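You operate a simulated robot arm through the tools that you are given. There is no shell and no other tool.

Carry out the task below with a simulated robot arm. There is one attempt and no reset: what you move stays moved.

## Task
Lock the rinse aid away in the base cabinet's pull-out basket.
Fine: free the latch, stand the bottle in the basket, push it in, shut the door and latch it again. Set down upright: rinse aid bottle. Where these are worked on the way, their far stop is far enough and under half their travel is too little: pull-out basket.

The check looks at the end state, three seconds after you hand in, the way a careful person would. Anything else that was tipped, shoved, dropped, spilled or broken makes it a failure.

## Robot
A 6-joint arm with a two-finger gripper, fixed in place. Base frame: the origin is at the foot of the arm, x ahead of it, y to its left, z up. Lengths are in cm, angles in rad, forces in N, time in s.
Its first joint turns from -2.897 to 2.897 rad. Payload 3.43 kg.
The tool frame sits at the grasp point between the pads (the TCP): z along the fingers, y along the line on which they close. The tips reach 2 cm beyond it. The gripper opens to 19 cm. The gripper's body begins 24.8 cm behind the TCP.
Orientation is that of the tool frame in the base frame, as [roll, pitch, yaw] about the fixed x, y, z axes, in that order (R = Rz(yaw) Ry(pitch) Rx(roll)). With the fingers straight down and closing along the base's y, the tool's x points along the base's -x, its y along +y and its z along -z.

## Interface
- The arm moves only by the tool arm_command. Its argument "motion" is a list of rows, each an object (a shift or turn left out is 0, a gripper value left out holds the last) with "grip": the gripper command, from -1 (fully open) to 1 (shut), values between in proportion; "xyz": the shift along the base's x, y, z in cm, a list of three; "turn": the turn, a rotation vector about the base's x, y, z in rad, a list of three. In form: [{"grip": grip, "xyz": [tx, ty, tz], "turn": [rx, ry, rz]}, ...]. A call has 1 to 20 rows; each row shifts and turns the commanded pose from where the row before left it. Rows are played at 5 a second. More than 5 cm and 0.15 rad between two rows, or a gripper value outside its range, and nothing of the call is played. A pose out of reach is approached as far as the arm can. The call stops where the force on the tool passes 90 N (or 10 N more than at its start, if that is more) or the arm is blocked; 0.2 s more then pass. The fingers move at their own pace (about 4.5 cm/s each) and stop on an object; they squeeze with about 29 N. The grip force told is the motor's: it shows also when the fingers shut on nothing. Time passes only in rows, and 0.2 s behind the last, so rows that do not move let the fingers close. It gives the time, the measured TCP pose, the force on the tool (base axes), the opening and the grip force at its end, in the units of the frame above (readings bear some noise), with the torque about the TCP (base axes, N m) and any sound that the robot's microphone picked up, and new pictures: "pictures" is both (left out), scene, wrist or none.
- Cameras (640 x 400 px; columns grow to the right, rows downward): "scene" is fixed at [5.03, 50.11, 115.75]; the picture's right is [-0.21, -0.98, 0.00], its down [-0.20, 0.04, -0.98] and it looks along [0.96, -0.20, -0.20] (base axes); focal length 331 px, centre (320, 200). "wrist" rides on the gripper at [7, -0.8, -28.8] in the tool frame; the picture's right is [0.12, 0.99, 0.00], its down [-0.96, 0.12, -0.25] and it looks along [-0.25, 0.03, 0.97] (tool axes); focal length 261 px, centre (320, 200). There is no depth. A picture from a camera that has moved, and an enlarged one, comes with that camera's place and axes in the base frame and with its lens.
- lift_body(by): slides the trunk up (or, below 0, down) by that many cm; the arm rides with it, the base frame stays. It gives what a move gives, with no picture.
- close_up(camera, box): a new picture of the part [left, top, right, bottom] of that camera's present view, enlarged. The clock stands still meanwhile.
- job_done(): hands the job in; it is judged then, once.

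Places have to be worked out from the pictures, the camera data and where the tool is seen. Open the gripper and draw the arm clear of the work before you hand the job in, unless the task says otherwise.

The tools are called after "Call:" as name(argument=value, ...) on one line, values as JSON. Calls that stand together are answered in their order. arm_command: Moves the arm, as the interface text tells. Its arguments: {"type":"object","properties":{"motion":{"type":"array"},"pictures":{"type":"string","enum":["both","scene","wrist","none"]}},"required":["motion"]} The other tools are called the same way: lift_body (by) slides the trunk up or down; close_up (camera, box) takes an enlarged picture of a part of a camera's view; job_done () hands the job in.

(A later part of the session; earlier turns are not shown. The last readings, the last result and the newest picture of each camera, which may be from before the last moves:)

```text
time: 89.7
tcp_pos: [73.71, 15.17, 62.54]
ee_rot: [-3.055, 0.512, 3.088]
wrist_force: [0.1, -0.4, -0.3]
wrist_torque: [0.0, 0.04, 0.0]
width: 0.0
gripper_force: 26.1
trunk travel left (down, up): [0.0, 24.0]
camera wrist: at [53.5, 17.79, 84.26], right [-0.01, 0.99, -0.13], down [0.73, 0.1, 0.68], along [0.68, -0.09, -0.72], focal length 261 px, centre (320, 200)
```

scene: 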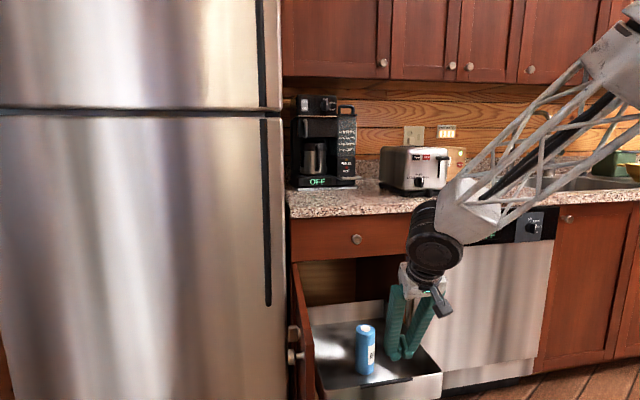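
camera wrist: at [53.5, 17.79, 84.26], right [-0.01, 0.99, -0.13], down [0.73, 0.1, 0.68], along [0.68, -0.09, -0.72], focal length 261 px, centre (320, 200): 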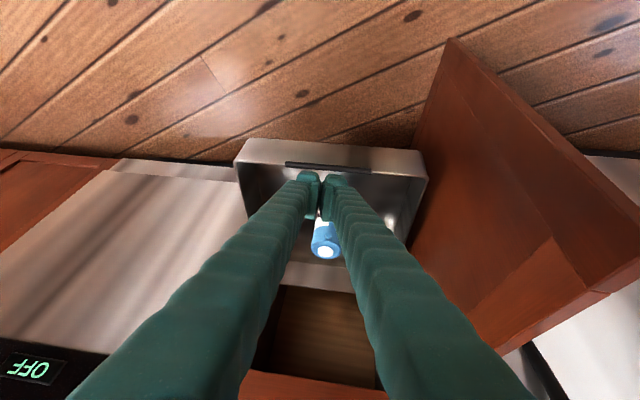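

The tray's front face is at x≈81 and my tip is about 4 cm in front of it. I descend to the panel's mid height.

Call:
arm_command(motion=[{"xyz": [-0.3, 0, -3.5]}, {"xyz": [0, 0, -3.5]}, {"xyz": [0, 0, -3.5]}, {"xyz": [0, 0, -3.5]}, {"xyz": [0, 0, -3]}, {"xyz": [0, 0, -2.5]}])

Call:
close_up(camera="scene", box=[300, 290, 460, 400])

```text
time: 91.1
tcp_pos: [73.12, 15.11, 42.66]
ee_rot: [-3.056, 0.513, 3.087]
wrist_force: [0.7, 0.4, 0.3]
wrist_torque: [0.03, 0.0, 0.0]
width: 0.0
gripper_force: 29.2
trunk travel left (down, up): [0.0, 24.0]
camera wrist: at [52.98, 17.82, 64.35], right [-0.01, 0.99, -0.13], down [0.73, 0.1, 0.68], along [0.69, -0.09, -0.72], focal length 261 px, centre (320, 200)
```

scene: 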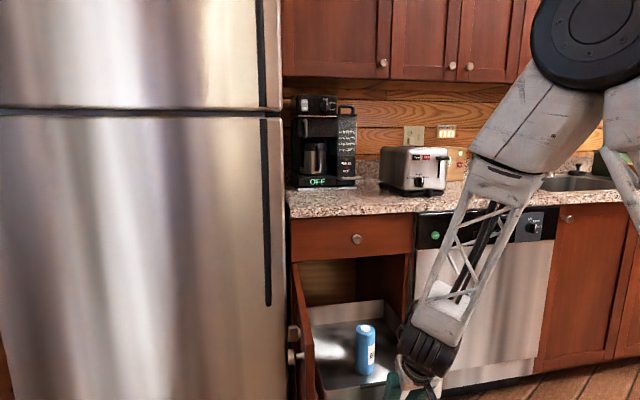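
wrist: 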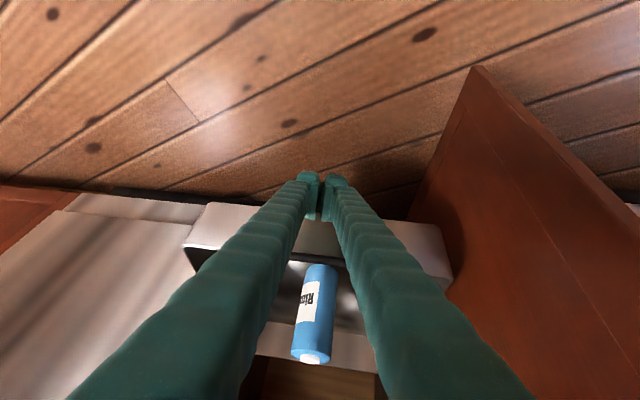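

```text
3.64 times, centred on (380, 345) of scene
camera zoom: at [5.03, 50.11, 115.75], right [-0.21, -0.98, 0.0], down [-0.2, 0.04, -0.98], along [0.96, -0.2, -0.2], focal length 1203 px, centre (102, -327)
```

zoom: 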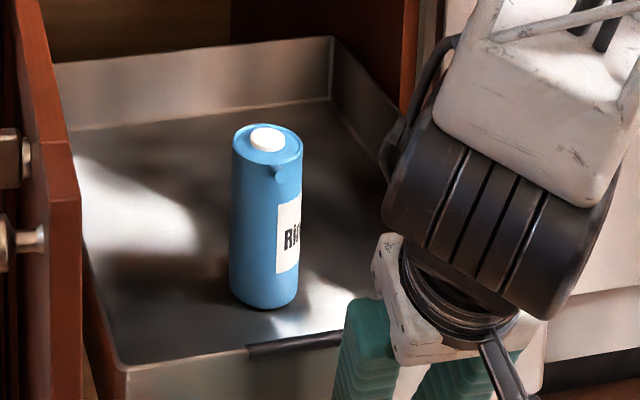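

The closed fingertips are in front of the panel with the tray and bottle undisturbed. I push forward slowly.

Call:
arm_command(motion=[{"xyz": [1.2, 0, 0]}, {"xyz": [1.2, 0, 0]}, {"xyz": [1, 0, 0]}, {"xyz": [0.8, 0, 0]}, {"xyz": [0.6, 0, 0]}, {"xyz": [0.6, 0, 0]}, {"xyz": [0.8, 0, 0]}, {"xyz": [1, 0, 0]}, {"xyz": [1, 0, 0]}, {"xyz": [1, 0, 0]}], pictures="wrist")

Call:
close_up(camera="scene", box=[300, 290, 460, 400])

```text
time: 93.3
tcp_pos: [82.66, 14.89, 42.64]
ee_rot: [-3.056, 0.513, 3.087]
wrist_force: [-1.6, 0.4, 0.0]
wrist_torque: [0.01, -0.03, 0.02]
width: 0.01
gripper_force: 29.0
trunk travel left (down, up): [0.0, 24.0]
camera wrist: at [62.44, 17.76, 64.32], right [-0.01, 0.99, -0.13], down [0.73, 0.1, 0.68], along [0.68, -0.09, -0.72], focal length 261 px, centre (320, 200)
```

wrist: 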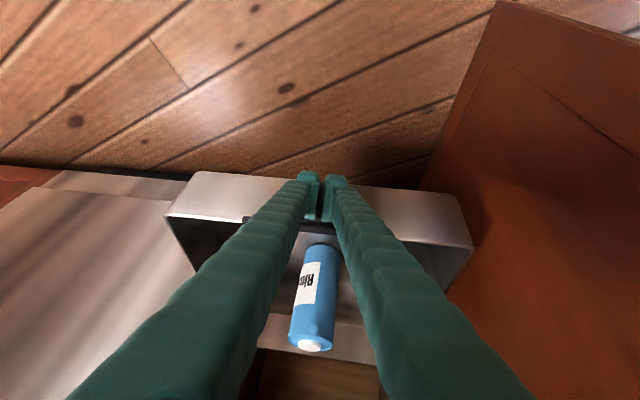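

```text
3.64 times, centred on (380, 345) of scene
camera zoom: at [5.03, 50.11, 115.75], right [-0.21, -0.98, 0.0], down [-0.2, 0.04, -0.98], along [0.96, -0.2, -0.2], focal length 1203 px, centre (102, -327)
```

zoom: 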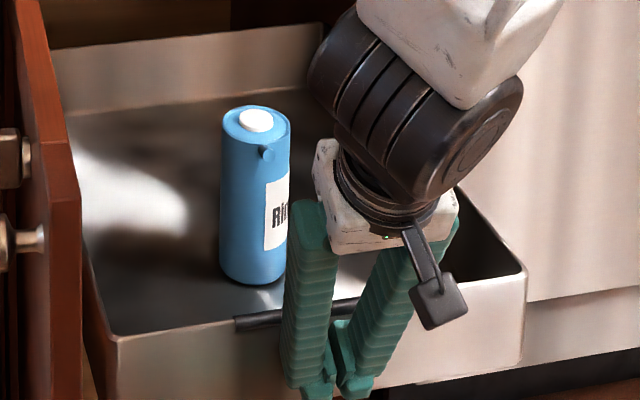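

The tray is moving in smoothly with the bottle standing. I continue at the same slow pace.

Call:
arm_command(motion=[{"xyz": [1, 0, 0]}, {"xyz": [1, 0, 0]}, {"xyz": [1, 0, 0]}, {"xyz": [1, 0, 0]}, {"xyz": [1, 0, 0]}, {"xyz": [1, 0, 0]}, {"xyz": [1, 0, 0]}, {"xyz": [1, 0, 0]}, {"xyz": [1, 0, 0]}, {"xyz": [1, 0, 0]}, {"xyz": [0.8, 0, 0]}, {"xyz": [0.5, 0, 0]}], pictures="scene")

Call:
close_up(camera="scene", box=[290, 270, 450, 380])

```text
time: 95.9
tcp_pos: [93.95, 14.93, 42.57]
ee_rot: [-3.055, 0.512, 3.085]
wrist_force: [-1.4, -0.3, 2.1]
wrist_torque: [0.02, -0.06, 0.0]
width: 0.02
gripper_force: 29.1
trunk travel left (down, up): [0.0, 24.0]
```

scene: 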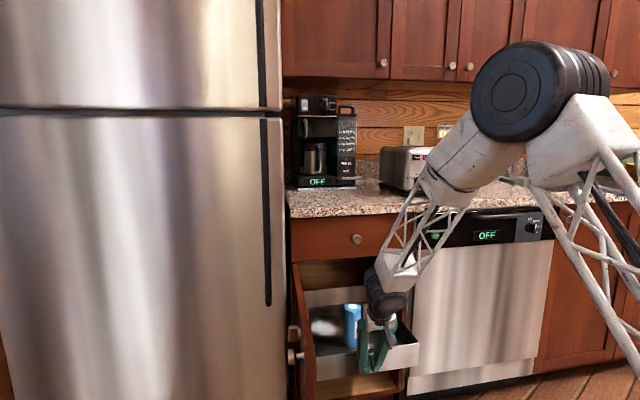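

```text
3.64 times, centred on (370, 325) of scene
camera zoom: at [5.03, 50.11, 115.75], right [-0.21, -0.98, 0.0], down [-0.2, 0.04, -0.98], along [0.96, -0.2, -0.2], focal length 1203 px, centre (138, -254)
```

zoom: 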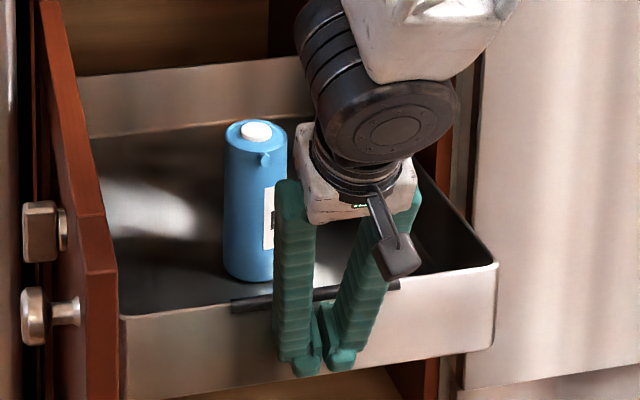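

Halfway in. I keep pushing steadily.

Call:
arm_command(motion=[{"xyz": [1, 0, 0]}, {"xyz": [1, 0, 0]}, {"xyz": [1, 0, 0]}, {"xyz": [1, 0, 0]}, {"xyz": [1, 0, 0]}, {"xyz": [1, 0, 0]}, {"xyz": [1, 0, 0]}, {"xyz": [1, 0, 0]}, {"xyz": [1, 0, 0]}, {"xyz": [1, 0, 0]}, {"xyz": [0.8, 0, 0]}, {"xyz": [0.8, 0, 0]}, {"xyz": [0.6, 0, 0]}, {"xyz": [0.5, 0, 0]}], pictures="scene")

Call:
close_up(camera="scene", box=[290, 250, 450, 360])

```text
time: 98.9
tcp_pos: [106.55, 14.98, 42.51]
ee_rot: [-3.054, 0.512, 3.088]
wrist_force: [-0.8, 0.7, -0.3]
wrist_torque: [-0.01, 0.0, -0.04]
width: 0.02
gripper_force: 29.2
trunk travel left (down, up): [0.0, 24.0]
```

scene: 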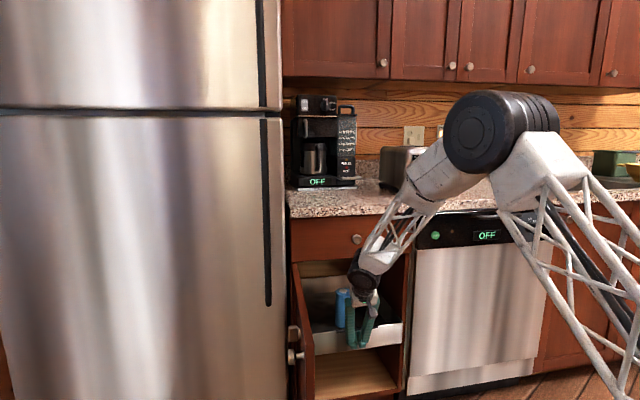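

```text
3.64 times, centred on (370, 305) of scene
camera zoom: at [5.03, 50.11, 115.75], right [-0.21, -0.98, 0.0], down [-0.2, 0.04, -0.98], along [0.96, -0.2, -0.2], focal length 1203 px, centre (138, -182)
```

zoom: 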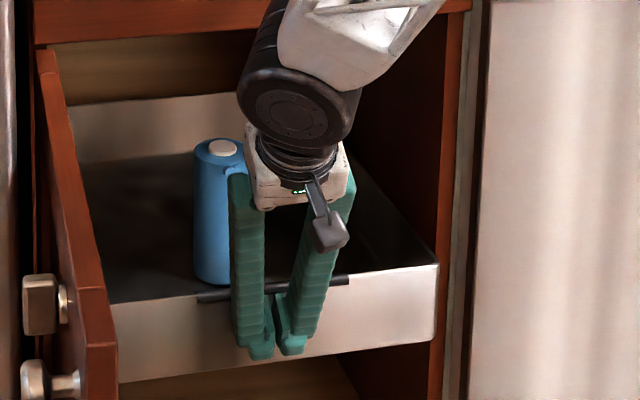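

About 6 cm remaining. I slow down for the last part and watch for the rear stop.

Call:
arm_command(motion=[{"xyz": [0.6, 0, 0]}, {"xyz": [0.6, 0, 0]}, {"xyz": [0.6, 0, 0]}, {"xyz": [0.6, 0, 0]}, {"xyz": [0.5, 0, 0]}, {"xyz": [0.5, 0, 0]}, {"xyz": [0.5, 0, 0]}, {"xyz": [0.4, 0, 0]}, {"xyz": [0.4, 0, 0]}], pictures="scene")

Call:
close_up(camera="scene", box=[290, 250, 450, 360])

```text
time: 100.9
tcp_pos: [111.41, 14.97, 42.7]
ee_rot: [-3.054, 0.51, 3.087]
wrist_force: [-0.2, -0.3, -0.2]
wrist_torque: [0.02, 0.02, -0.01]
width: 0.0
gripper_force: 28.9
trunk travel left (down, up): [0.0, 24.0]
```

scene: 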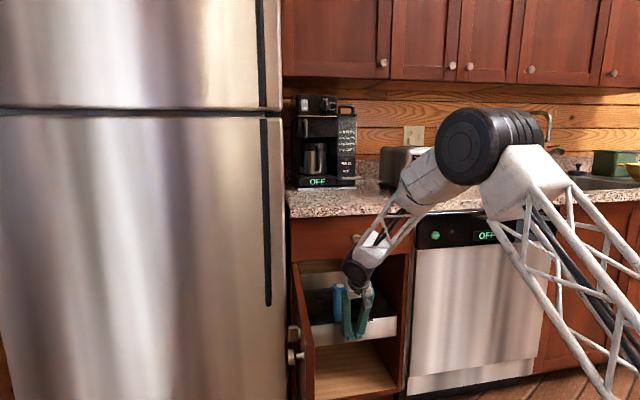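

```text
3.64 times, centred on (370, 305) of scene
camera zoom: at [5.03, 50.11, 115.75], right [-0.21, -0.98, 0.0], down [-0.2, 0.04, -0.98], along [0.96, -0.2, -0.2], focal length 1203 px, centre (138, -182)
```

zoom: 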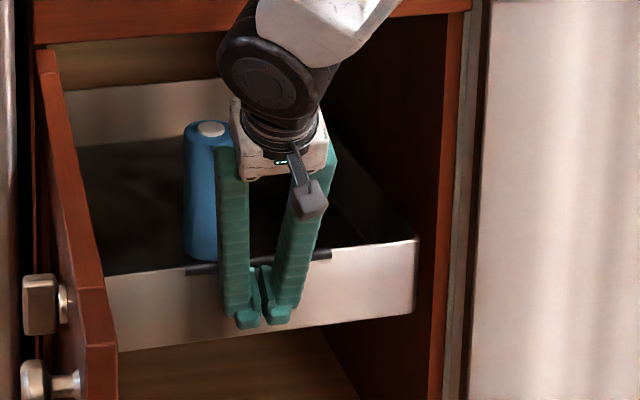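

Nearly home, with about 1–1.5 cm left compared with its original place. I push in small steps until the stop is felt.

Call:
arm_command(motion=[{"xyz": [0.3, 0, 0]}, {"xyz": [0.3, 0, 0]}, {"xyz": [0.3, 0, 0]}], pictures="none")

Call:
arm_command(motion=[{"xyz": [0.3, 0, 0]}, {"xyz": [0.3, 0, 0]}, {"xyz": [0.3, 0, 0]}], pictures="none")

Call:
close_up(camera="scene", box=[290, 250, 450, 360])

```text
time: 101.7
tcp_pos: [112.27, 14.93, 42.6]
ee_rot: [-3.056, 0.512, 3.087]
wrist_force: [-0.2, 0.4, -0.7]
wrist_torque: [0.01, 0.04, -0.02]
width: 0.0
gripper_force: 29.0
trunk travel left (down, up): [0.0, 24.0]
```

```text
time: 102.5
tcp_pos: [113.04, 14.8, 42.54]
ee_rot: [-3.055, 0.512, 3.088]
wrist_force: [0.3, -0.3, -0.1]
wrist_torque: [0.02, -0.01, -0.01]
width: 0.0
gripper_force: 29.0
trunk travel left (down, up): [0.0, 24.0]
```

```text
3.64 times, centred on (370, 305) of scene
camera zoom: at [5.03, 50.11, 115.75], right [-0.21, -0.98, 0.0], down [-0.2, 0.04, -0.98], along [0.96, -0.2, -0.2], focal length 1203 px, centre (138, -182)
```

zoom: 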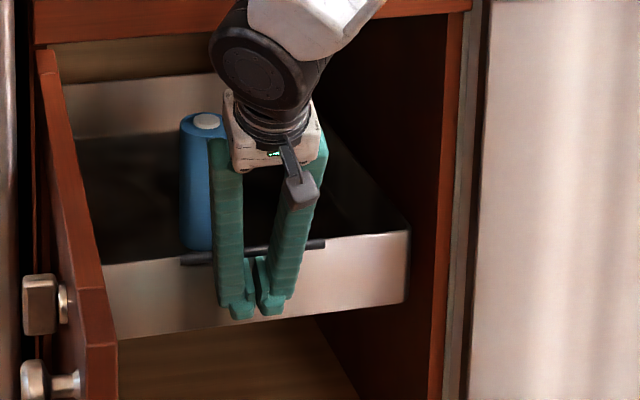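

It is now essentially at its original place. I give a final small push to feel the stop.

Call:
arm_command(motion=[{"xyz": [0.2, 0, 0]}, {"xyz": [0.2, 0, 0]}], pictures="none")

Call:
arm_command(motion=[{"xyz": [0.2, 0, 0]}, {"xyz": [0.2, 0, 0]}], pictures="none")

```text
time: 103.1
tcp_pos: [113.53, 15.03, 42.61]
ee_rot: [-3.053, 0.511, 3.086]
wrist_force: [-11.5, -1.1, 3.0]
wrist_torque: [0.03, -0.04, 0.06]
width: 0.0
gripper_force: 28.9
trunk travel left (down, up): [0.0, 24.0]
```

```text
time: 103.7
tcp_pos: [113.54, 15.09, 42.55]
ee_rot: [-3.05, 0.508, 3.088]
wrist_force: [-78.5, -0.1, 19.7]
wrist_torque: [0.49, -0.36, 0.79]
width: 0.01
gripper_force: 28.7
trunk travel left (down, up): [0.0, 24.0]
```

The rear stop is felt, so the basket is fully in. I retreat from the tray and rise above the door's top edge.

Call:
arm_command(motion=[{"xyz": [-2, 0, 0]}, {"xyz": [-3, 0, 1]}, {"xyz": [-3.5, 0, 2]}, {"xyz": [-3.5, 0, 3]}, {"xyz": [-3.5, 0, 3.5]}, {"xyz": [-3.5, 0, 3.5]}, {"xyz": [-3, 0, 4]}, {"xyz": [-3, 0, 4]}, {"xyz": [-2, 0, 4.5]}, {"xyz": [-2, 0, 4.5]}, {"xyz": [-2, 0, 4.5]}, {"xyz": [-2, 0, 4.5]}])

Call:
close_up(camera="scene", box=[280, 240, 440, 400])

```text
time: 106.3
tcp_pos: [81.02, 14.41, 81.92]
ee_rot: [-3.054, 0.512, 3.088]
wrist_force: [0.9, -0.4, -0.6]
wrist_torque: [-0.07, 0.04, -0.06]
width: 0.0
gripper_force: 28.6
trunk travel left (down, up): [0.0, 24.0]
camera wrist: at [60.91, 17.19, 103.72], right [-0.01, 0.99, -0.13], down [0.73, 0.1, 0.68], along [0.68, -0.09, -0.72], focal length 261 px, centre (320, 200)
```

scene: 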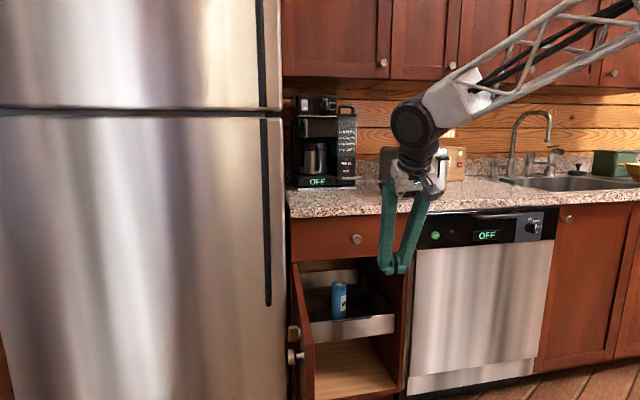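
wrist: 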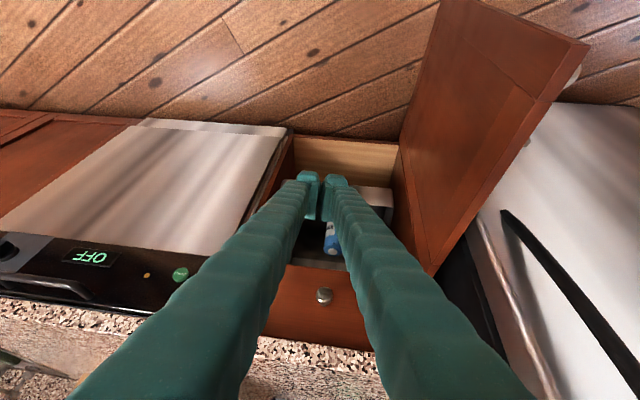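

```text
2.50 times, centred on (360, 320) of scene
camera zoom: at [5.03, 50.11, 115.75], right [-0.21, -0.98, 0.0], down [-0.2, 0.04, -0.98], along [0.96, -0.2, -0.2], focal length 827 px, centre (220, -100)
```

zoom: 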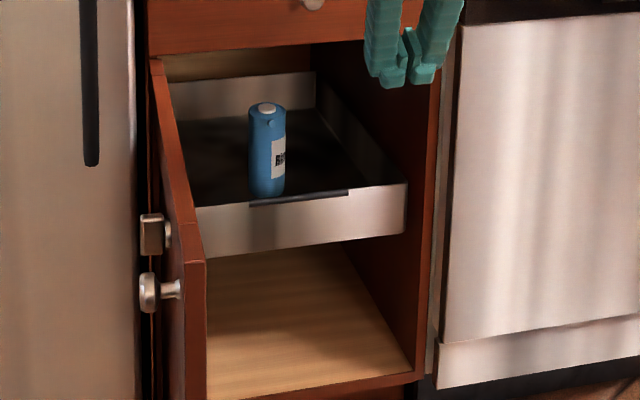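

The bottle stands upright in the closed basket and the latch is still vertical on the open door. I move over the door top to its outer side while yawing about 46°, to push it shut.

Call:
arm_command(motion=[{"xyz": [-0.9, 4.1, 0], "turn": [0, 0, -0.1]}, {"xyz": [-0.9, 4.1, 0], "turn": [0, 0, -0.1]}, {"xyz": [-0.9, 4.1, 0], "turn": [0, 0, -0.1]}, {"xyz": [-0.9, 4.1, 0], "turn": [0, 0, -0.1]}, {"xyz": [-0.9, 4.1, 0], "turn": [0, 0, -0.1]}, {"xyz": [-0.9, 4.1, 0], "turn": [0, 0, -0.1]}, {"xyz": [-0.9, 4.1, 0], "turn": [0, 0, -0.1]}, {"xyz": [-0.9, 4.1, 0], "turn": [0, 0, -0.1]}])

```text
time: 108.1
tcp_pos: [73.53, 48.02, 81.81]
ee_rot: [-3.053, 0.51, 2.284]
wrist_force: [0.5, -1.0, 1.3]
wrist_torque: [0.26, 0.01, 0.08]
width: 0.01
gripper_force: 29.0
trunk travel left (down, up): [0.0, 24.0]
camera wrist: at [61.5, 64.32, 103.54], right [0.71, 0.69, -0.13], down [0.58, -0.46, 0.68], along [0.41, -0.56, -0.72], focal length 261 px, centre (320, 200)
```

scene: 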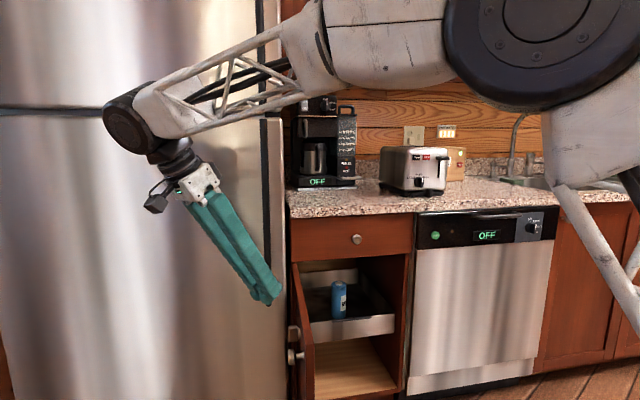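
wrist: 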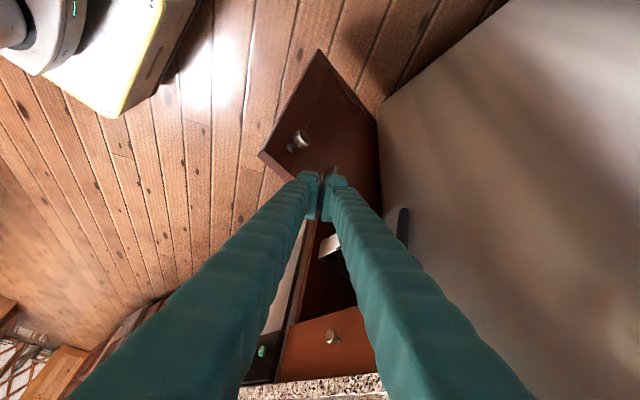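

I'm on the outer side of the door. I descend beside it to z≈52, aiming below the knob and latch at about 32 cm from the hinge.

Call:
arm_command(motion=[{"xyz": [2.2, -0.5, -2]}, {"xyz": [2.2, -0.5, -3]}, {"xyz": [0, 0, -4]}, {"xyz": [0, 0, -4]}, {"xyz": [0, 0, -4]}, {"xyz": [0, 0, -4]}, {"xyz": [0, 0, -4.5]}, {"xyz": [0, 0, -4.5]}])

Call:
close_up(camera="scene", box=[220, 240, 380, 400])

```text
time: 109.9
tcp_pos: [77.92, 46.63, 51.63]
ee_rot: [-3.055, 0.513, 2.287]
wrist_force: [0.1, -0.5, 1.2]
wrist_torque: [0.16, 0.0, 0.02]
width: 0.01
gripper_force: 29.0
trunk travel left (down, up): [0.0, 24.0]
camera wrist: at [65.85, 62.86, 73.41], right [0.71, 0.7, -0.13], down [0.58, -0.46, 0.68], along [0.41, -0.56, -0.72], focal length 261 px, centre (320, 200)
```

scene: 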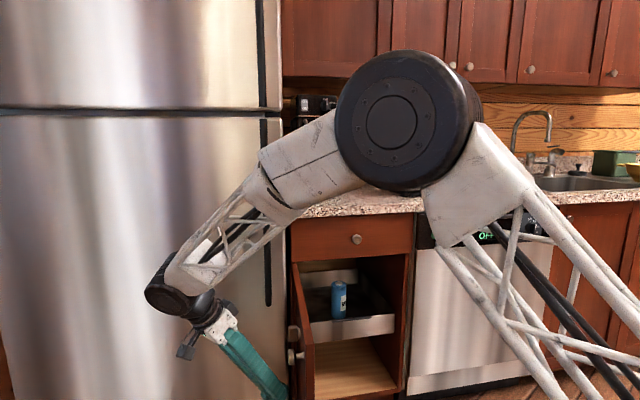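
wrist: 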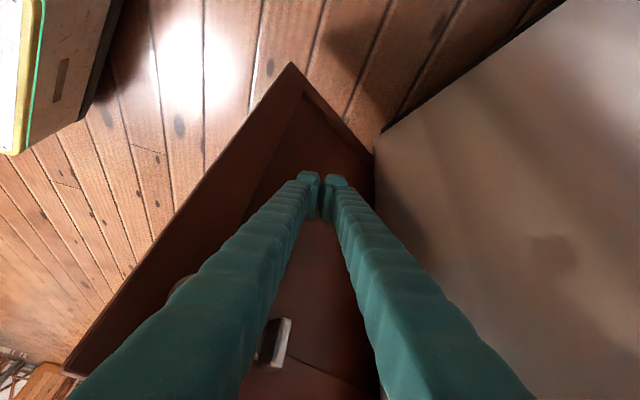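

```text
2.50 times, centred on (300, 320) of scene
camera zoom: at [5.03, 50.11, 115.75], right [-0.21, -0.98, 0.0], down [-0.2, 0.04, -0.98], along [0.96, -0.2, -0.2], focal length 827 px, centre (370, -100)
```

zoom: 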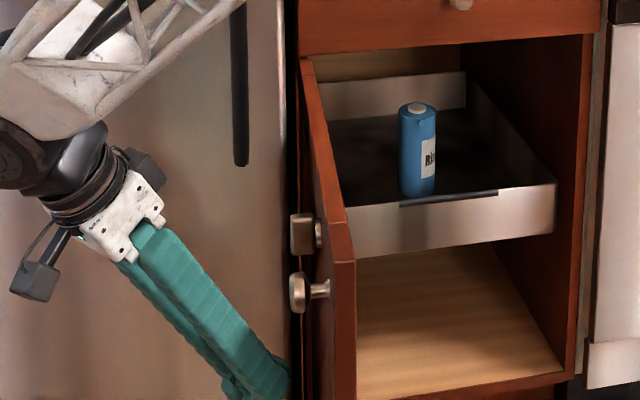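

I now push the door's outer face with the fingertips, first making contact and then following the closing arc.

Call:
arm_command(motion=[{"xyz": [0.1, -1.5, 0]}, {"xyz": [0.1, -1.5, 0]}, {"xyz": [0.1, -1.5, 0]}, {"xyz": [0.1, -1.5, 0]}, {"xyz": [0.1, -1.5, 0]}, {"xyz": [0.15, -1.6, 0]}, {"xyz": [0.2, -1.6, 0]}, {"xyz": [0.3, -1.7, 0]}])

```text
time: 111.7
tcp_pos: [79.27, 34.32, 51.69]
ee_rot: [-3.054, 0.512, 2.288]
wrist_force: [0.3, 0.1, -0.2]
wrist_torque: [-0.04, -0.04, -0.01]
width: 0.01
gripper_force: 28.9
trunk travel left (down, up): [0.0, 24.0]
camera wrist: at [67.16, 50.74, 73.37], right [0.71, 0.7, -0.13], down [0.58, -0.45, 0.68], along [0.41, -0.56, -0.72], focal length 261 px, centre (320, 200)
```

scene: 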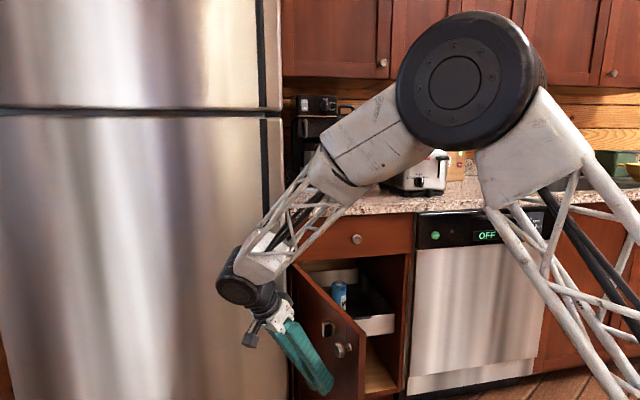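
wrist: 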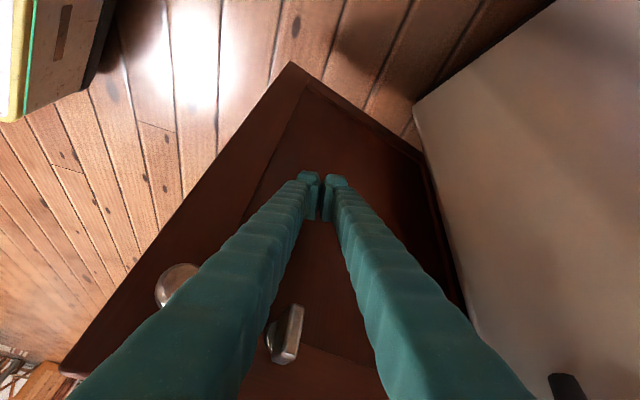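

The door follows easily, now at about 76°. I continue along the arc.

Call:
arm_command(motion=[{"xyz": [0.3, -1.77, 0]}, {"xyz": [0.3, -1.77, 0]}, {"xyz": [0.4, -1.77, 0]}, {"xyz": [0.7, -1.7, 0]}, {"xyz": [0.75, -1.7, 0]}, {"xyz": [0.8, -1.7, 0]}, {"xyz": [1.0, -1.5, 0]}, {"xyz": [1.07, -1.5, 0]}, {"xyz": [1.1, -1.5, 0]}])

```text
time: 113.7
tcp_pos: [85.61, 19.62, 51.7]
ee_rot: [-3.054, 0.512, 2.286]
wrist_force: [-0.3, 0.5, 0.6]
wrist_torque: [-0.02, -0.01, -0.01]
width: 0.0
gripper_force: 28.9
trunk travel left (down, up): [0.0, 24.0]
camera wrist: at [73.58, 35.88, 73.39], right [0.71, 0.7, -0.13], down [0.58, -0.46, 0.68], along [0.41, -0.56, -0.72], focal length 261 px, centre (320, 200)
```

scene: 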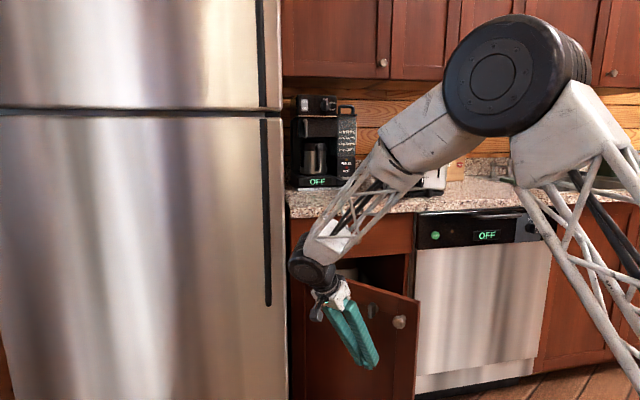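
wrist: 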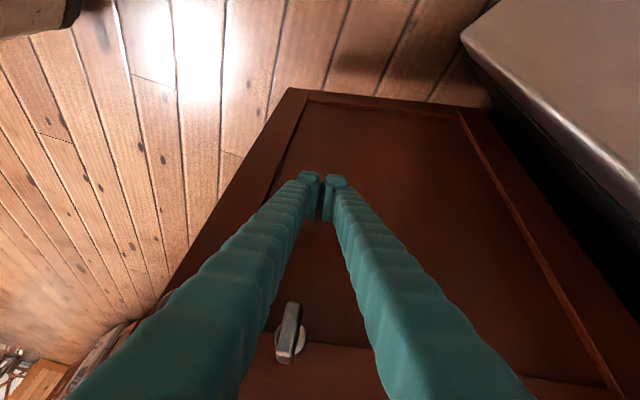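

About 50° remains. I continue, turning the tool yaw back as the door closes.

Call:
arm_command(motion=[{"xyz": [1.28, -1.47, 0], "turn": [0, 0, 0.035]}, {"xyz": [1.28, -1.47, 0], "turn": [0, 0, 0.035]}, {"xyz": [1.28, -1.47, 0], "turn": [0, 0, 0.035]}, {"xyz": [1.45, -1.2, 0], "turn": [0, 0, 0.058]}, {"xyz": [1.45, -1.2, 0], "turn": [0, 0, 0.058]}, {"xyz": [1.45, -1.2, 0], "turn": [0, 0, 0.058]}, {"xyz": [1.63, -0.93, 0], "turn": [0, 0, 0.058]}, {"xyz": [1.63, -0.93, 0], "turn": [0, 0, 0.058]}, {"xyz": [1.63, -0.93, 0], "turn": [0, 0, 0.058]}])

```text
time: 115.7
tcp_pos: [98.82, 8.78, 51.38]
ee_rot: [-3.054, 0.512, 2.742]
wrist_force: [0.4, 0.7, -0.6]
wrist_torque: [-0.05, 0.0, 0.01]
width: 0.02
gripper_force: 29.2
trunk travel left (down, up): [0.0, 24.0]
camera wrist: at [80.73, 18.18, 73.16], right [0.33, 0.93, -0.13], down [0.72, -0.16, 0.68], along [0.61, -0.32, -0.72], focal length 261 px, centre (320, 200)
```

scene: 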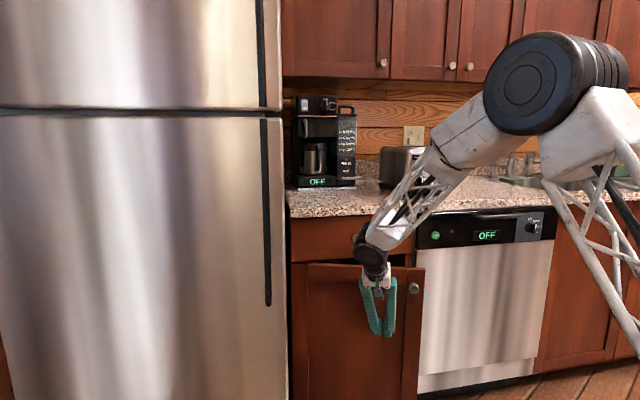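
wrist: 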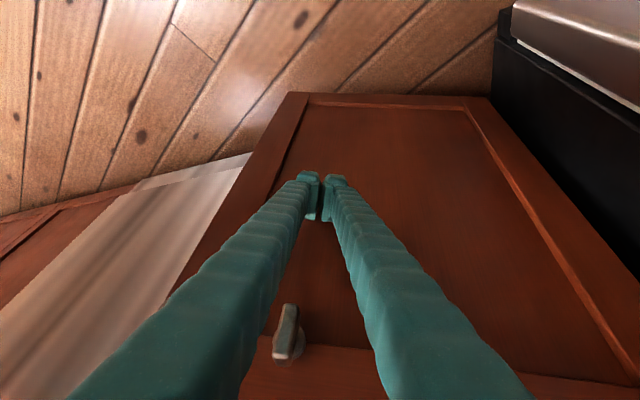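

About 20° left. I push it to closed, slowing at the end.

Call:
arm_command(motion=[{"xyz": [1.7, -0.63, 0], "turn": [0, 0, 0.058]}, {"xyz": [1.7, -0.63, 0], "turn": [0, 0, 0.058]}, {"xyz": [1.7, -0.63, 0], "turn": [0, 0, 0.058]}, {"xyz": [1.2, -0.25, 0], "turn": [0, 0, 0.03]}, {"xyz": [1.0, -0.2, 0], "turn": [0, 0, 0.03]}, {"xyz": [0.9, -0.2, 0], "turn": [0, 0, 0.03]}, {"xyz": [0.8, -0.1, 0], "turn": [0, 0, 0.03]}, {"xyz": [0.6, -0.1, 0], "turn": [0, 0, 0.03]}])

Call:
close_up(camera="scene", box=[280, 240, 440, 340])

```text
time: 117.5
tcp_pos: [108.35, 5.97, 51.7]
ee_rot: [-3.055, 0.512, 3.065]
wrist_force: [0.0, -0.7, 0.4]
wrist_torque: [0.04, 0.0, -0.07]
width: 0.0
gripper_force: 28.7
trunk travel left (down, up): [0.0, 24.0]
camera wrist: at [88.24, 9.13, 73.44], right [0.01, 0.99, -0.13], down [0.73, 0.08, 0.68], along [0.68, -0.11, -0.72], focal length 261 px, centre (320, 200)
```

scene: 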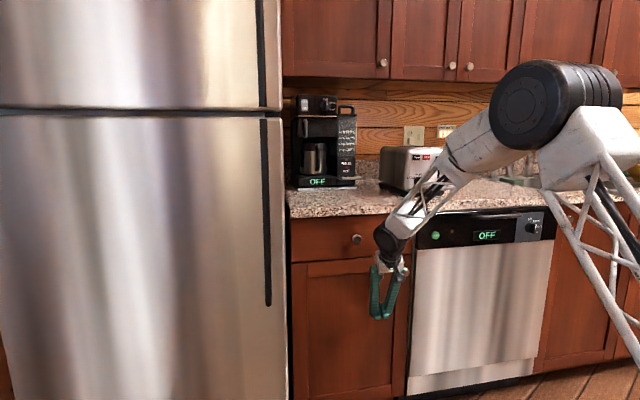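
wrist: 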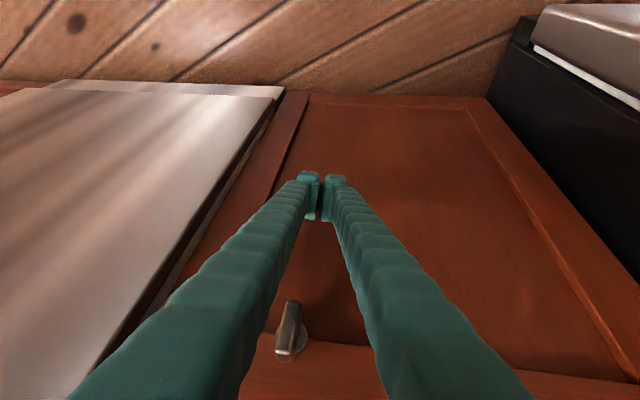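

```text
4.00 times, centred on (360, 290) of scene
camera zoom: at [5.03, 50.11, 115.75], right [-0.21, -0.98, 0.0], down [-0.2, 0.04, -0.98], along [0.96, -0.2, -0.2], focal length 1323 px, centre (160, -160)
```

zoom: 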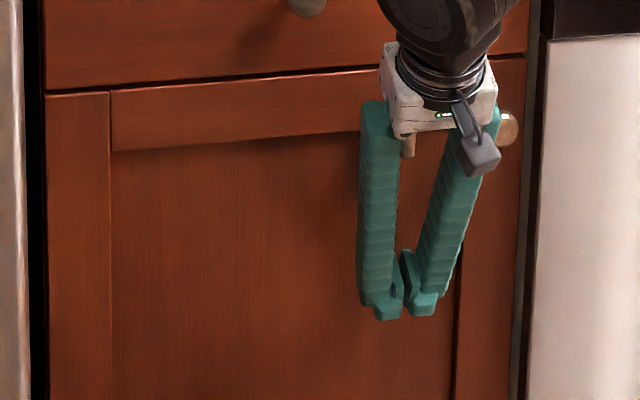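

Nearly closed. I push gently until it seats.

Call:
arm_command(motion=[{"xyz": [0.5, 0, 0]}, {"xyz": [0.4, 0, 0]}, {"xyz": [0.3, 0, 0]}], pictures="none")

Call:
arm_command(motion=[{"xyz": [0.3, 0, 0]}, {"xyz": [0.3, 0, 0]}], pictures="none")

Call:
arm_command(motion=[{"xyz": [0.3, 0, 0]}, {"xyz": [0.3, 0, 0]}], pictures="wrist")

Call:
close_up(camera="scene", box=[280, 240, 440, 340])

```text
time: 118.3
tcp_pos: [109.35, 5.91, 51.54]
ee_rot: [-3.054, 0.511, 3.065]
wrist_force: [-40.7, 1.8, 10.5]
wrist_torque: [0.17, -0.22, 0.46]
width: 0.03
gripper_force: 29.2
trunk travel left (down, up): [0.0, 24.0]
```

```text
time: 118.8
tcp_pos: [109.36, 5.81, 51.21]
ee_rot: [-3.05, 0.499, 3.062]
wrist_force: [-39.7, 12.1, 12.4]
wrist_torque: [0.06, -0.31, 0.74]
width: 0.0
gripper_force: 28.8
trunk travel left (down, up): [0.0, 24.0]
stopped in row 2: the force on the tool passed its limit at 97 N (the readings are from after the stop); the commanded pose is now the measured one
```

```text
time: 119.3
tcp_pos: [109.27, 5.23, 50.84]
ee_rot: [-3.047, 0.493, 3.06]
wrist_force: [-33.2, 12.7, 7.5]
wrist_torque: [0.1, -0.12, 0.62]
width: 0.0
gripper_force: 29.1
trunk travel left (down, up): [0.0, 24.0]
stopped in row 2: the force on the tool passed its limit at 97 N (the readings are from after the stop); the commanded pose is now the measured one
camera wrist: at [89.6, 8.72, 72.96], right [0.02, 0.99, -0.14], down [0.74, 0.08, 0.66], along [0.67, -0.12, -0.74], focal length 261 px, centre (320, 200)
```

wrist: 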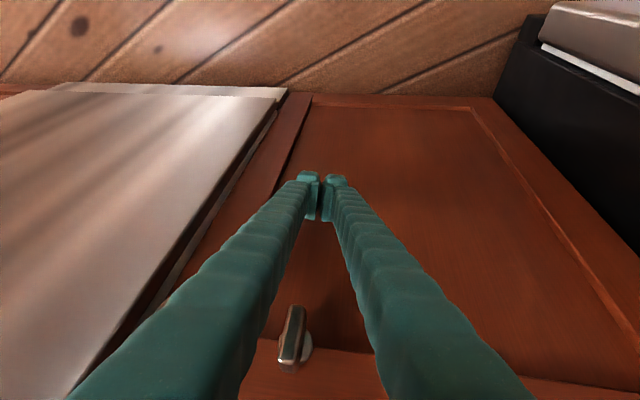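

```text
4.00 times, centred on (360, 290) of scene
camera zoom: at [5.03, 50.11, 115.75], right [-0.21, -0.98, 0.0], down [-0.2, 0.04, -0.98], along [0.96, -0.2, -0.2], focal length 1323 px, centre (160, -160)
```

zoom: 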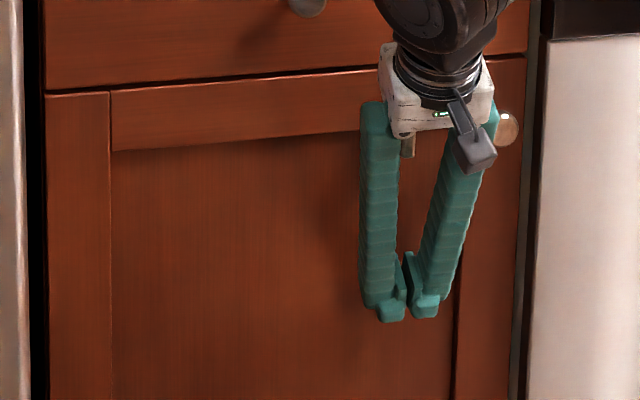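

The door is firmly seated. I retreat, flatten the pitch back to about 49° and go to the left of the latch's upper half to turn it back clockwise.

Call:
arm_command(motion=[{"xyz": [-2.5, 0.3, 0]}, {"xyz": [-3, 0.5, 2], "turn": [0, -0.07, 0.01]}, {"xyz": [-2, 0.5, 4], "turn": [0, -0.07, 0.01]}, {"xyz": [0, 0.5, 4.5], "turn": [0, -0.08, 0.01]}, {"xyz": [0, 0.7, 4.5]}, {"xyz": [0, 0.5, 3.5]}])

Call:
close_up(camera="scene", box=[340, 235, 440, 310])

Call:
close_up(camera="wrist", box=[230, 100, 410, 230])

```text
time: 120.7
tcp_pos: [102.08, 8.01, 69.45]
ee_rot: [-3.066, 0.715, 3.08]
wrist_force: [-0.3, 0.1, -0.6]
wrist_torque: [-0.03, -0.01, 0.0]
width: 0.0
gripper_force: 29.0
trunk travel left (down, up): [0.0, 24.0]
camera wrist: at [77.96, 10.78, 86.64], right [0.02, 0.99, -0.13], down [0.58, 0.1, 0.81], along [0.82, -0.09, -0.57], focal length 261 px, centre (320, 200)
```

scene: 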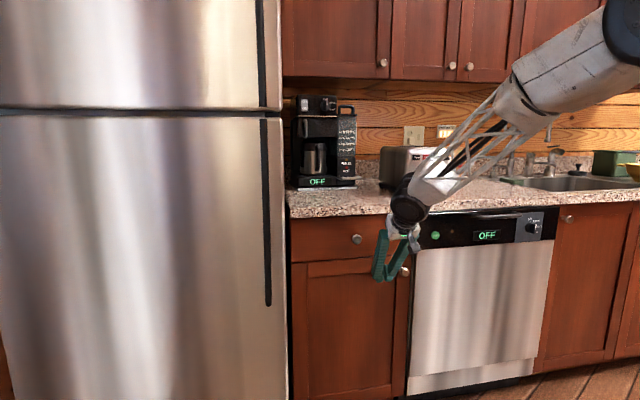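
wrist: 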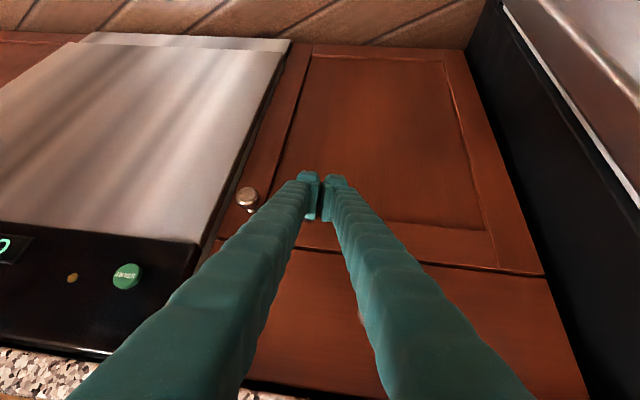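

```text
5.33 times, centred on (390, 272) of scene
camera zoom: at [5.03, 50.11, 115.75], right [-0.21, -0.98, 0.0], down [-0.2, 0.04, -0.98], along [0.96, -0.2, -0.2], focal length 1764 px, centre (-53, -187)
```

zoom: 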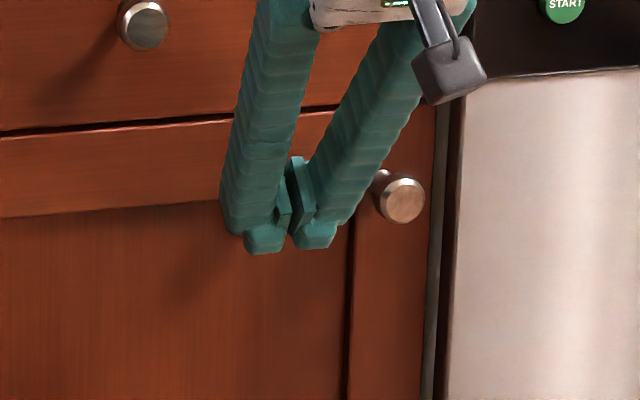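

```text
3.08 times, centred on (320, 165) of wrist
camera zoom: at [77.96, 10.78, 86.64], right [0.02, 0.99, -0.13], down [0.58, 0.1, 0.81], along [0.82, -0.09, -0.57], focal length 802 px, centre (320, 308)
```

zoom: 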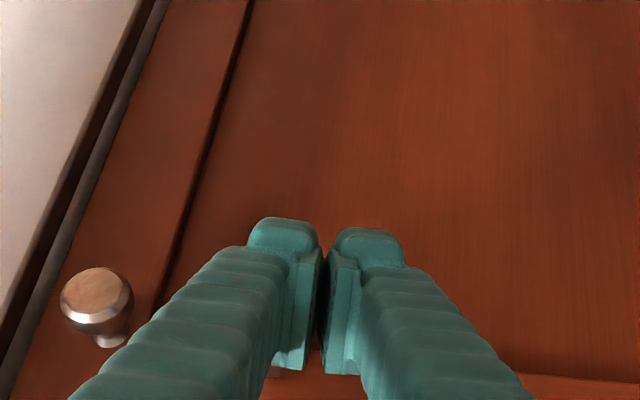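

The fingers are effectively thicker, about 6 cm for the closed pair. I approach further left so the pair's right side clears the paddle, then push to the right.

Call:
arm_command(motion=[{"xyz": [1, 0.8, 0]}, {"xyz": [1.8, 0.8, -0.5]}, {"xyz": [1.8, 0.4, -1]}, {"xyz": [1.6, 0, -0.8]}], pictures="wrist")

Call:
close_up(camera="scene", box=[340, 235, 440, 310])

Call:
close_up(camera="wrist", box=[230, 110, 410, 250])

```text
time: 121.7
tcp_pos: [108.23, 10.31, 67.27]
ee_rot: [-3.067, 0.717, 3.079]
wrist_force: [-0.3, -0.4, 0.6]
wrist_torque: [-0.02, 0.03, 0.0]
width: 0.0
gripper_force: 29.3
trunk travel left (down, up): [0.0, 24.0]
camera wrist: at [84.05, 13.1, 84.51], right [0.02, 0.99, -0.13], down [0.58, 0.1, 0.81], along [0.82, -0.09, -0.57], focal length 261 px, centre (320, 200)
```

wrist: 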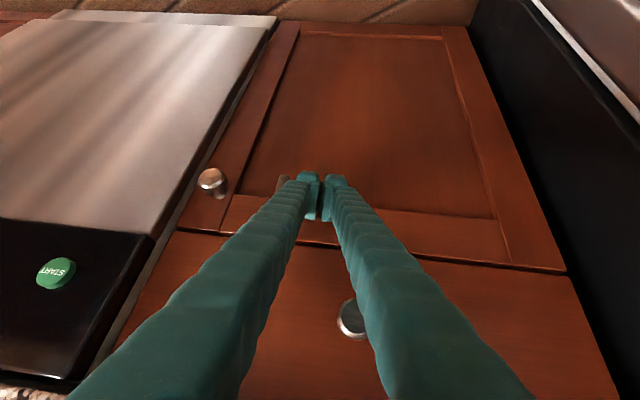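

```text
5.33 times, centred on (390, 272) of scene
camera zoom: at [5.03, 50.11, 115.75], right [-0.21, -0.98, 0.0], down [-0.2, 0.04, -0.98], along [0.96, -0.2, -0.2], focal length 1764 px, centre (-53, -187)
```

zoom: 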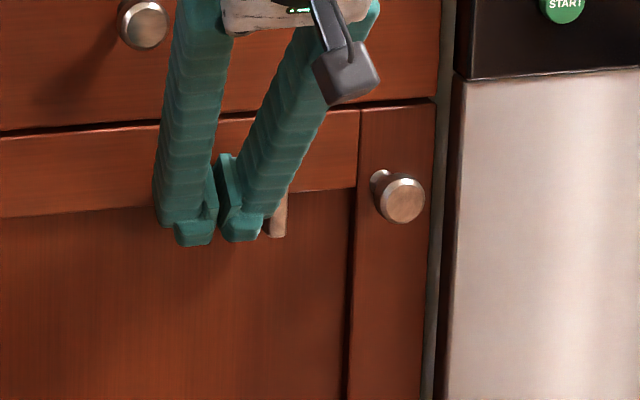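

```text
2.86 times, centred on (320, 180) of wrist
camera zoom: at [84.05, 13.1, 84.51], right [0.02, 0.99, -0.13], down [0.58, 0.1, 0.81], along [0.82, -0.09, -0.57], focal length 745 px, centre (320, 257)
```

zoom: 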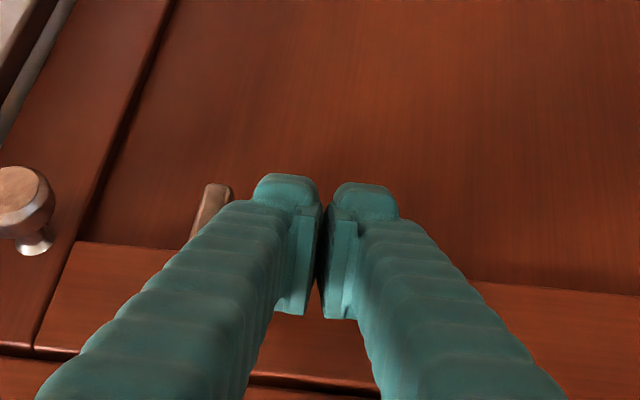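

The pair is just left of the vertical paddle. I lower half a centimetre and push to the right in small steps.

Call:
arm_command(motion=[{"xyz": [0, 0, -0.4]}, {"xyz": [0, -0.6, 0]}, {"xyz": [0, -0.6, 0]}, {"xyz": [0, -0.6, 0]}, {"xyz": [0, -0.6, 0]}], pictures="none")

Call:
close_up(camera="scene", box=[340, 235, 440, 310])

Call:
close_up(camera="wrist", box=[230, 110, 410, 250])

```text
time: 122.9
tcp_pos: [108.21, 8.22, 66.84]
ee_rot: [-3.069, 0.717, 3.083]
wrist_force: [-9.8, 14.8, 4.0]
wrist_torque: [0.07, 0.05, -0.13]
width: 0.0
gripper_force: 28.4
trunk travel left (down, up): [0.0, 24.0]
```

```text
5.33 times, centred on (390, 272) of scene
camera zoom: at [5.03, 50.11, 115.75], right [-0.21, -0.98, 0.0], down [-0.2, 0.04, -0.98], along [0.96, -0.2, -0.2], focal length 1764 px, centre (-53, -187)
```

zoom: 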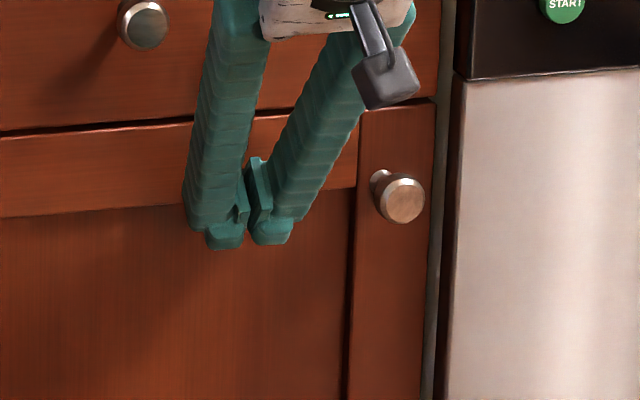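

```text
2.86 times, centred on (320, 180) of wrist
camera zoom: at [83.99, 10.94, 84.1], right [0.02, 0.99, -0.13], down [0.58, 0.1, 0.81], along [0.82, -0.09, -0.57], focal length 745 px, centre (320, 257)
```

zoom: 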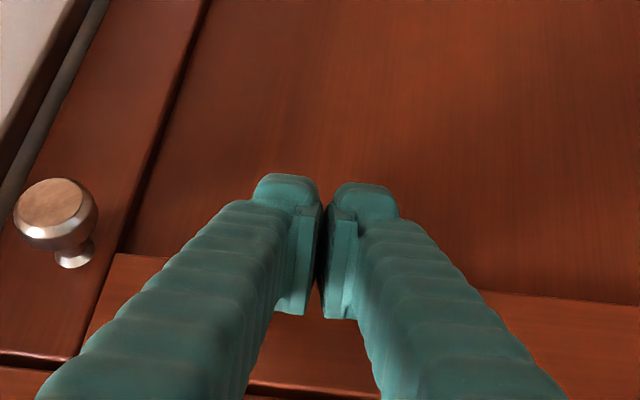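

There is contact at about 15 N. I continue pushing to the right.

Call:
arm_command(motion=[{"xyz": [0, -0.5, 0]}, {"xyz": [0, -0.5, 0]}, {"xyz": [0, -0.5, 0]}, {"xyz": [0, -0.4, 0]}], pictures="none")

Call:
close_up(camera="scene", box=[340, 235, 440, 310])

Call:
close_up(camera="wrist", box=[230, 110, 410, 250])

```text
time: 123.7
tcp_pos: [108.28, 6.86, 68.09]
ee_rot: [-3.079, 0.732, 3.074]
wrist_force: [-70.2, 77.0, 64.5]
wrist_torque: [0.8, 0.27, -1.51]
width: 0.0
gripper_force: 29.8
trunk travel left (down, up): [0.0, 24.0]
stopped in row 4: the force on the tool passed its limit at 93 N (the readings are from after the stop); the commanded pose is now the measured one
```

```text
5.33 times, centred on (390, 272) of scene
camera zoom: at [5.03, 50.11, 115.75], right [-0.21, -0.98, 0.0], down [-0.2, 0.04, -0.98], along [0.96, -0.2, -0.2], focal length 1764 px, centre (-53, -187)
```

zoom: 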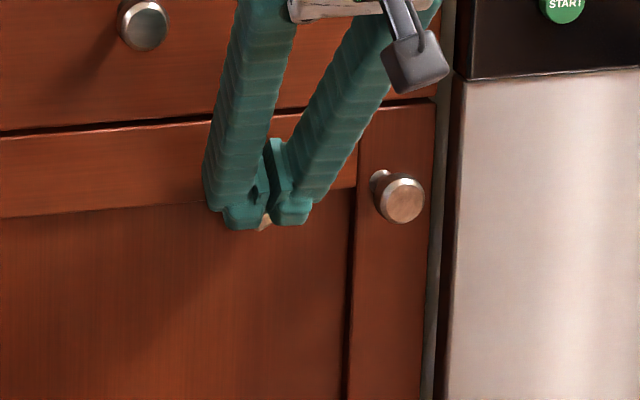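

```text
2.86 times, centred on (320, 180) of wrist
camera zoom: at [83.85, 9.49, 84.93], right [0.02, 0.99, -0.13], down [0.56, 0.09, 0.82], along [0.83, -0.09, -0.56], focal length 745 px, centre (320, 257)
```

zoom: 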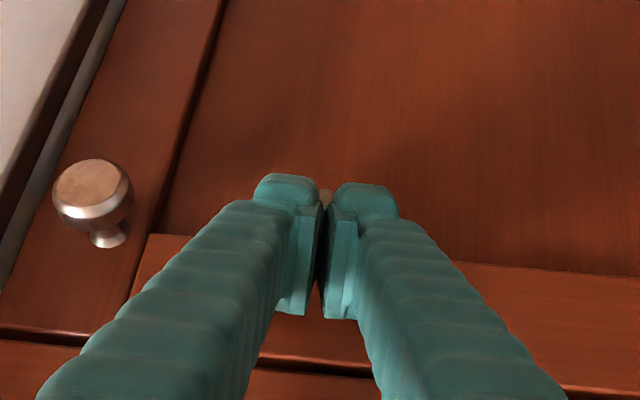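

The fingertip seems to have ridden up onto the paddle instead of turning it. I back off and inspect the latch.

Call:
arm_command(motion=[{"xyz": [-1.5, 0.5, 1]}, {"xyz": [-2.5, 1.5, 1.5]}, {"xyz": [-2.5, 2, 1.5]}, {"xyz": [-1, 2.5, 1]}], pictures="wrist")

Call:
close_up(camera="scene", box=[340, 235, 440, 310])

Call:
close_up(camera="wrist", box=[230, 110, 410, 250])

```text
time: 124.7
tcp_pos: [100.78, 12.28, 71.94]
ee_rot: [-3.069, 0.719, 3.069]
wrist_force: [-0.1, -0.3, -0.4]
wrist_torque: [0.06, 0.0, 0.03]
width: 0.02
gripper_force: 29.5
trunk travel left (down, up): [0.0, 24.0]
camera wrist: at [76.65, 15.18, 89.16], right [0.03, 0.99, -0.13], down [0.57, 0.09, 0.81], along [0.82, -0.1, -0.57], focal length 261 px, centre (320, 200)
```

wrist: 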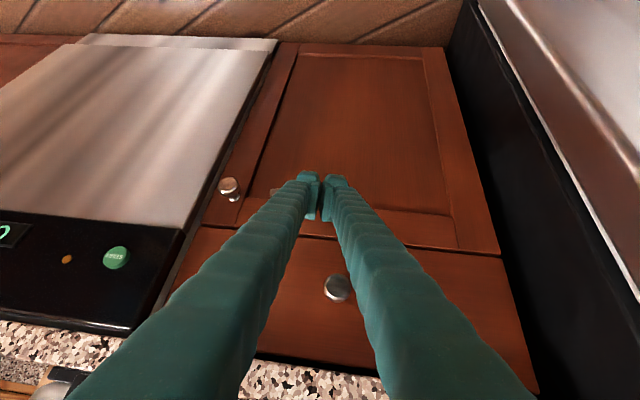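

```text
5.33 times, centred on (390, 272) of scene
camera zoom: at [5.03, 50.11, 115.75], right [-0.21, -0.98, 0.0], down [-0.2, 0.04, -0.98], along [0.96, -0.2, -0.2], focal length 1764 px, centre (-53, -187)
```

zoom: 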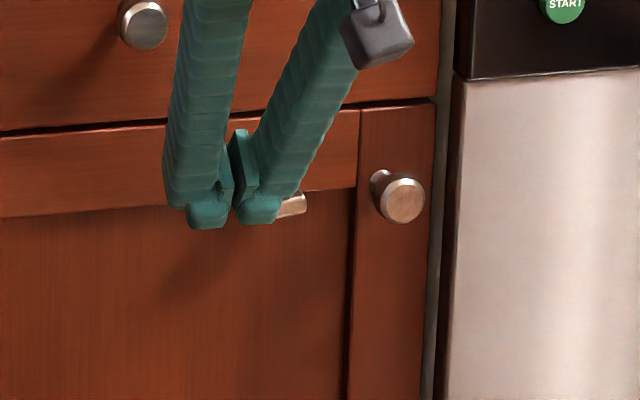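

```text
2.86 times, centred on (320, 180) of wrist
camera zoom: at [76.65, 15.18, 89.16], right [0.03, 0.99, -0.13], down [0.57, 0.09, 0.81], along [0.82, -0.1, -0.57], focal length 745 px, centre (320, 257)
```

zoom: 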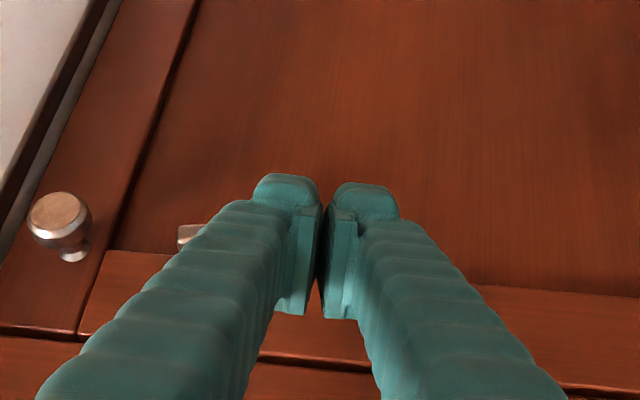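

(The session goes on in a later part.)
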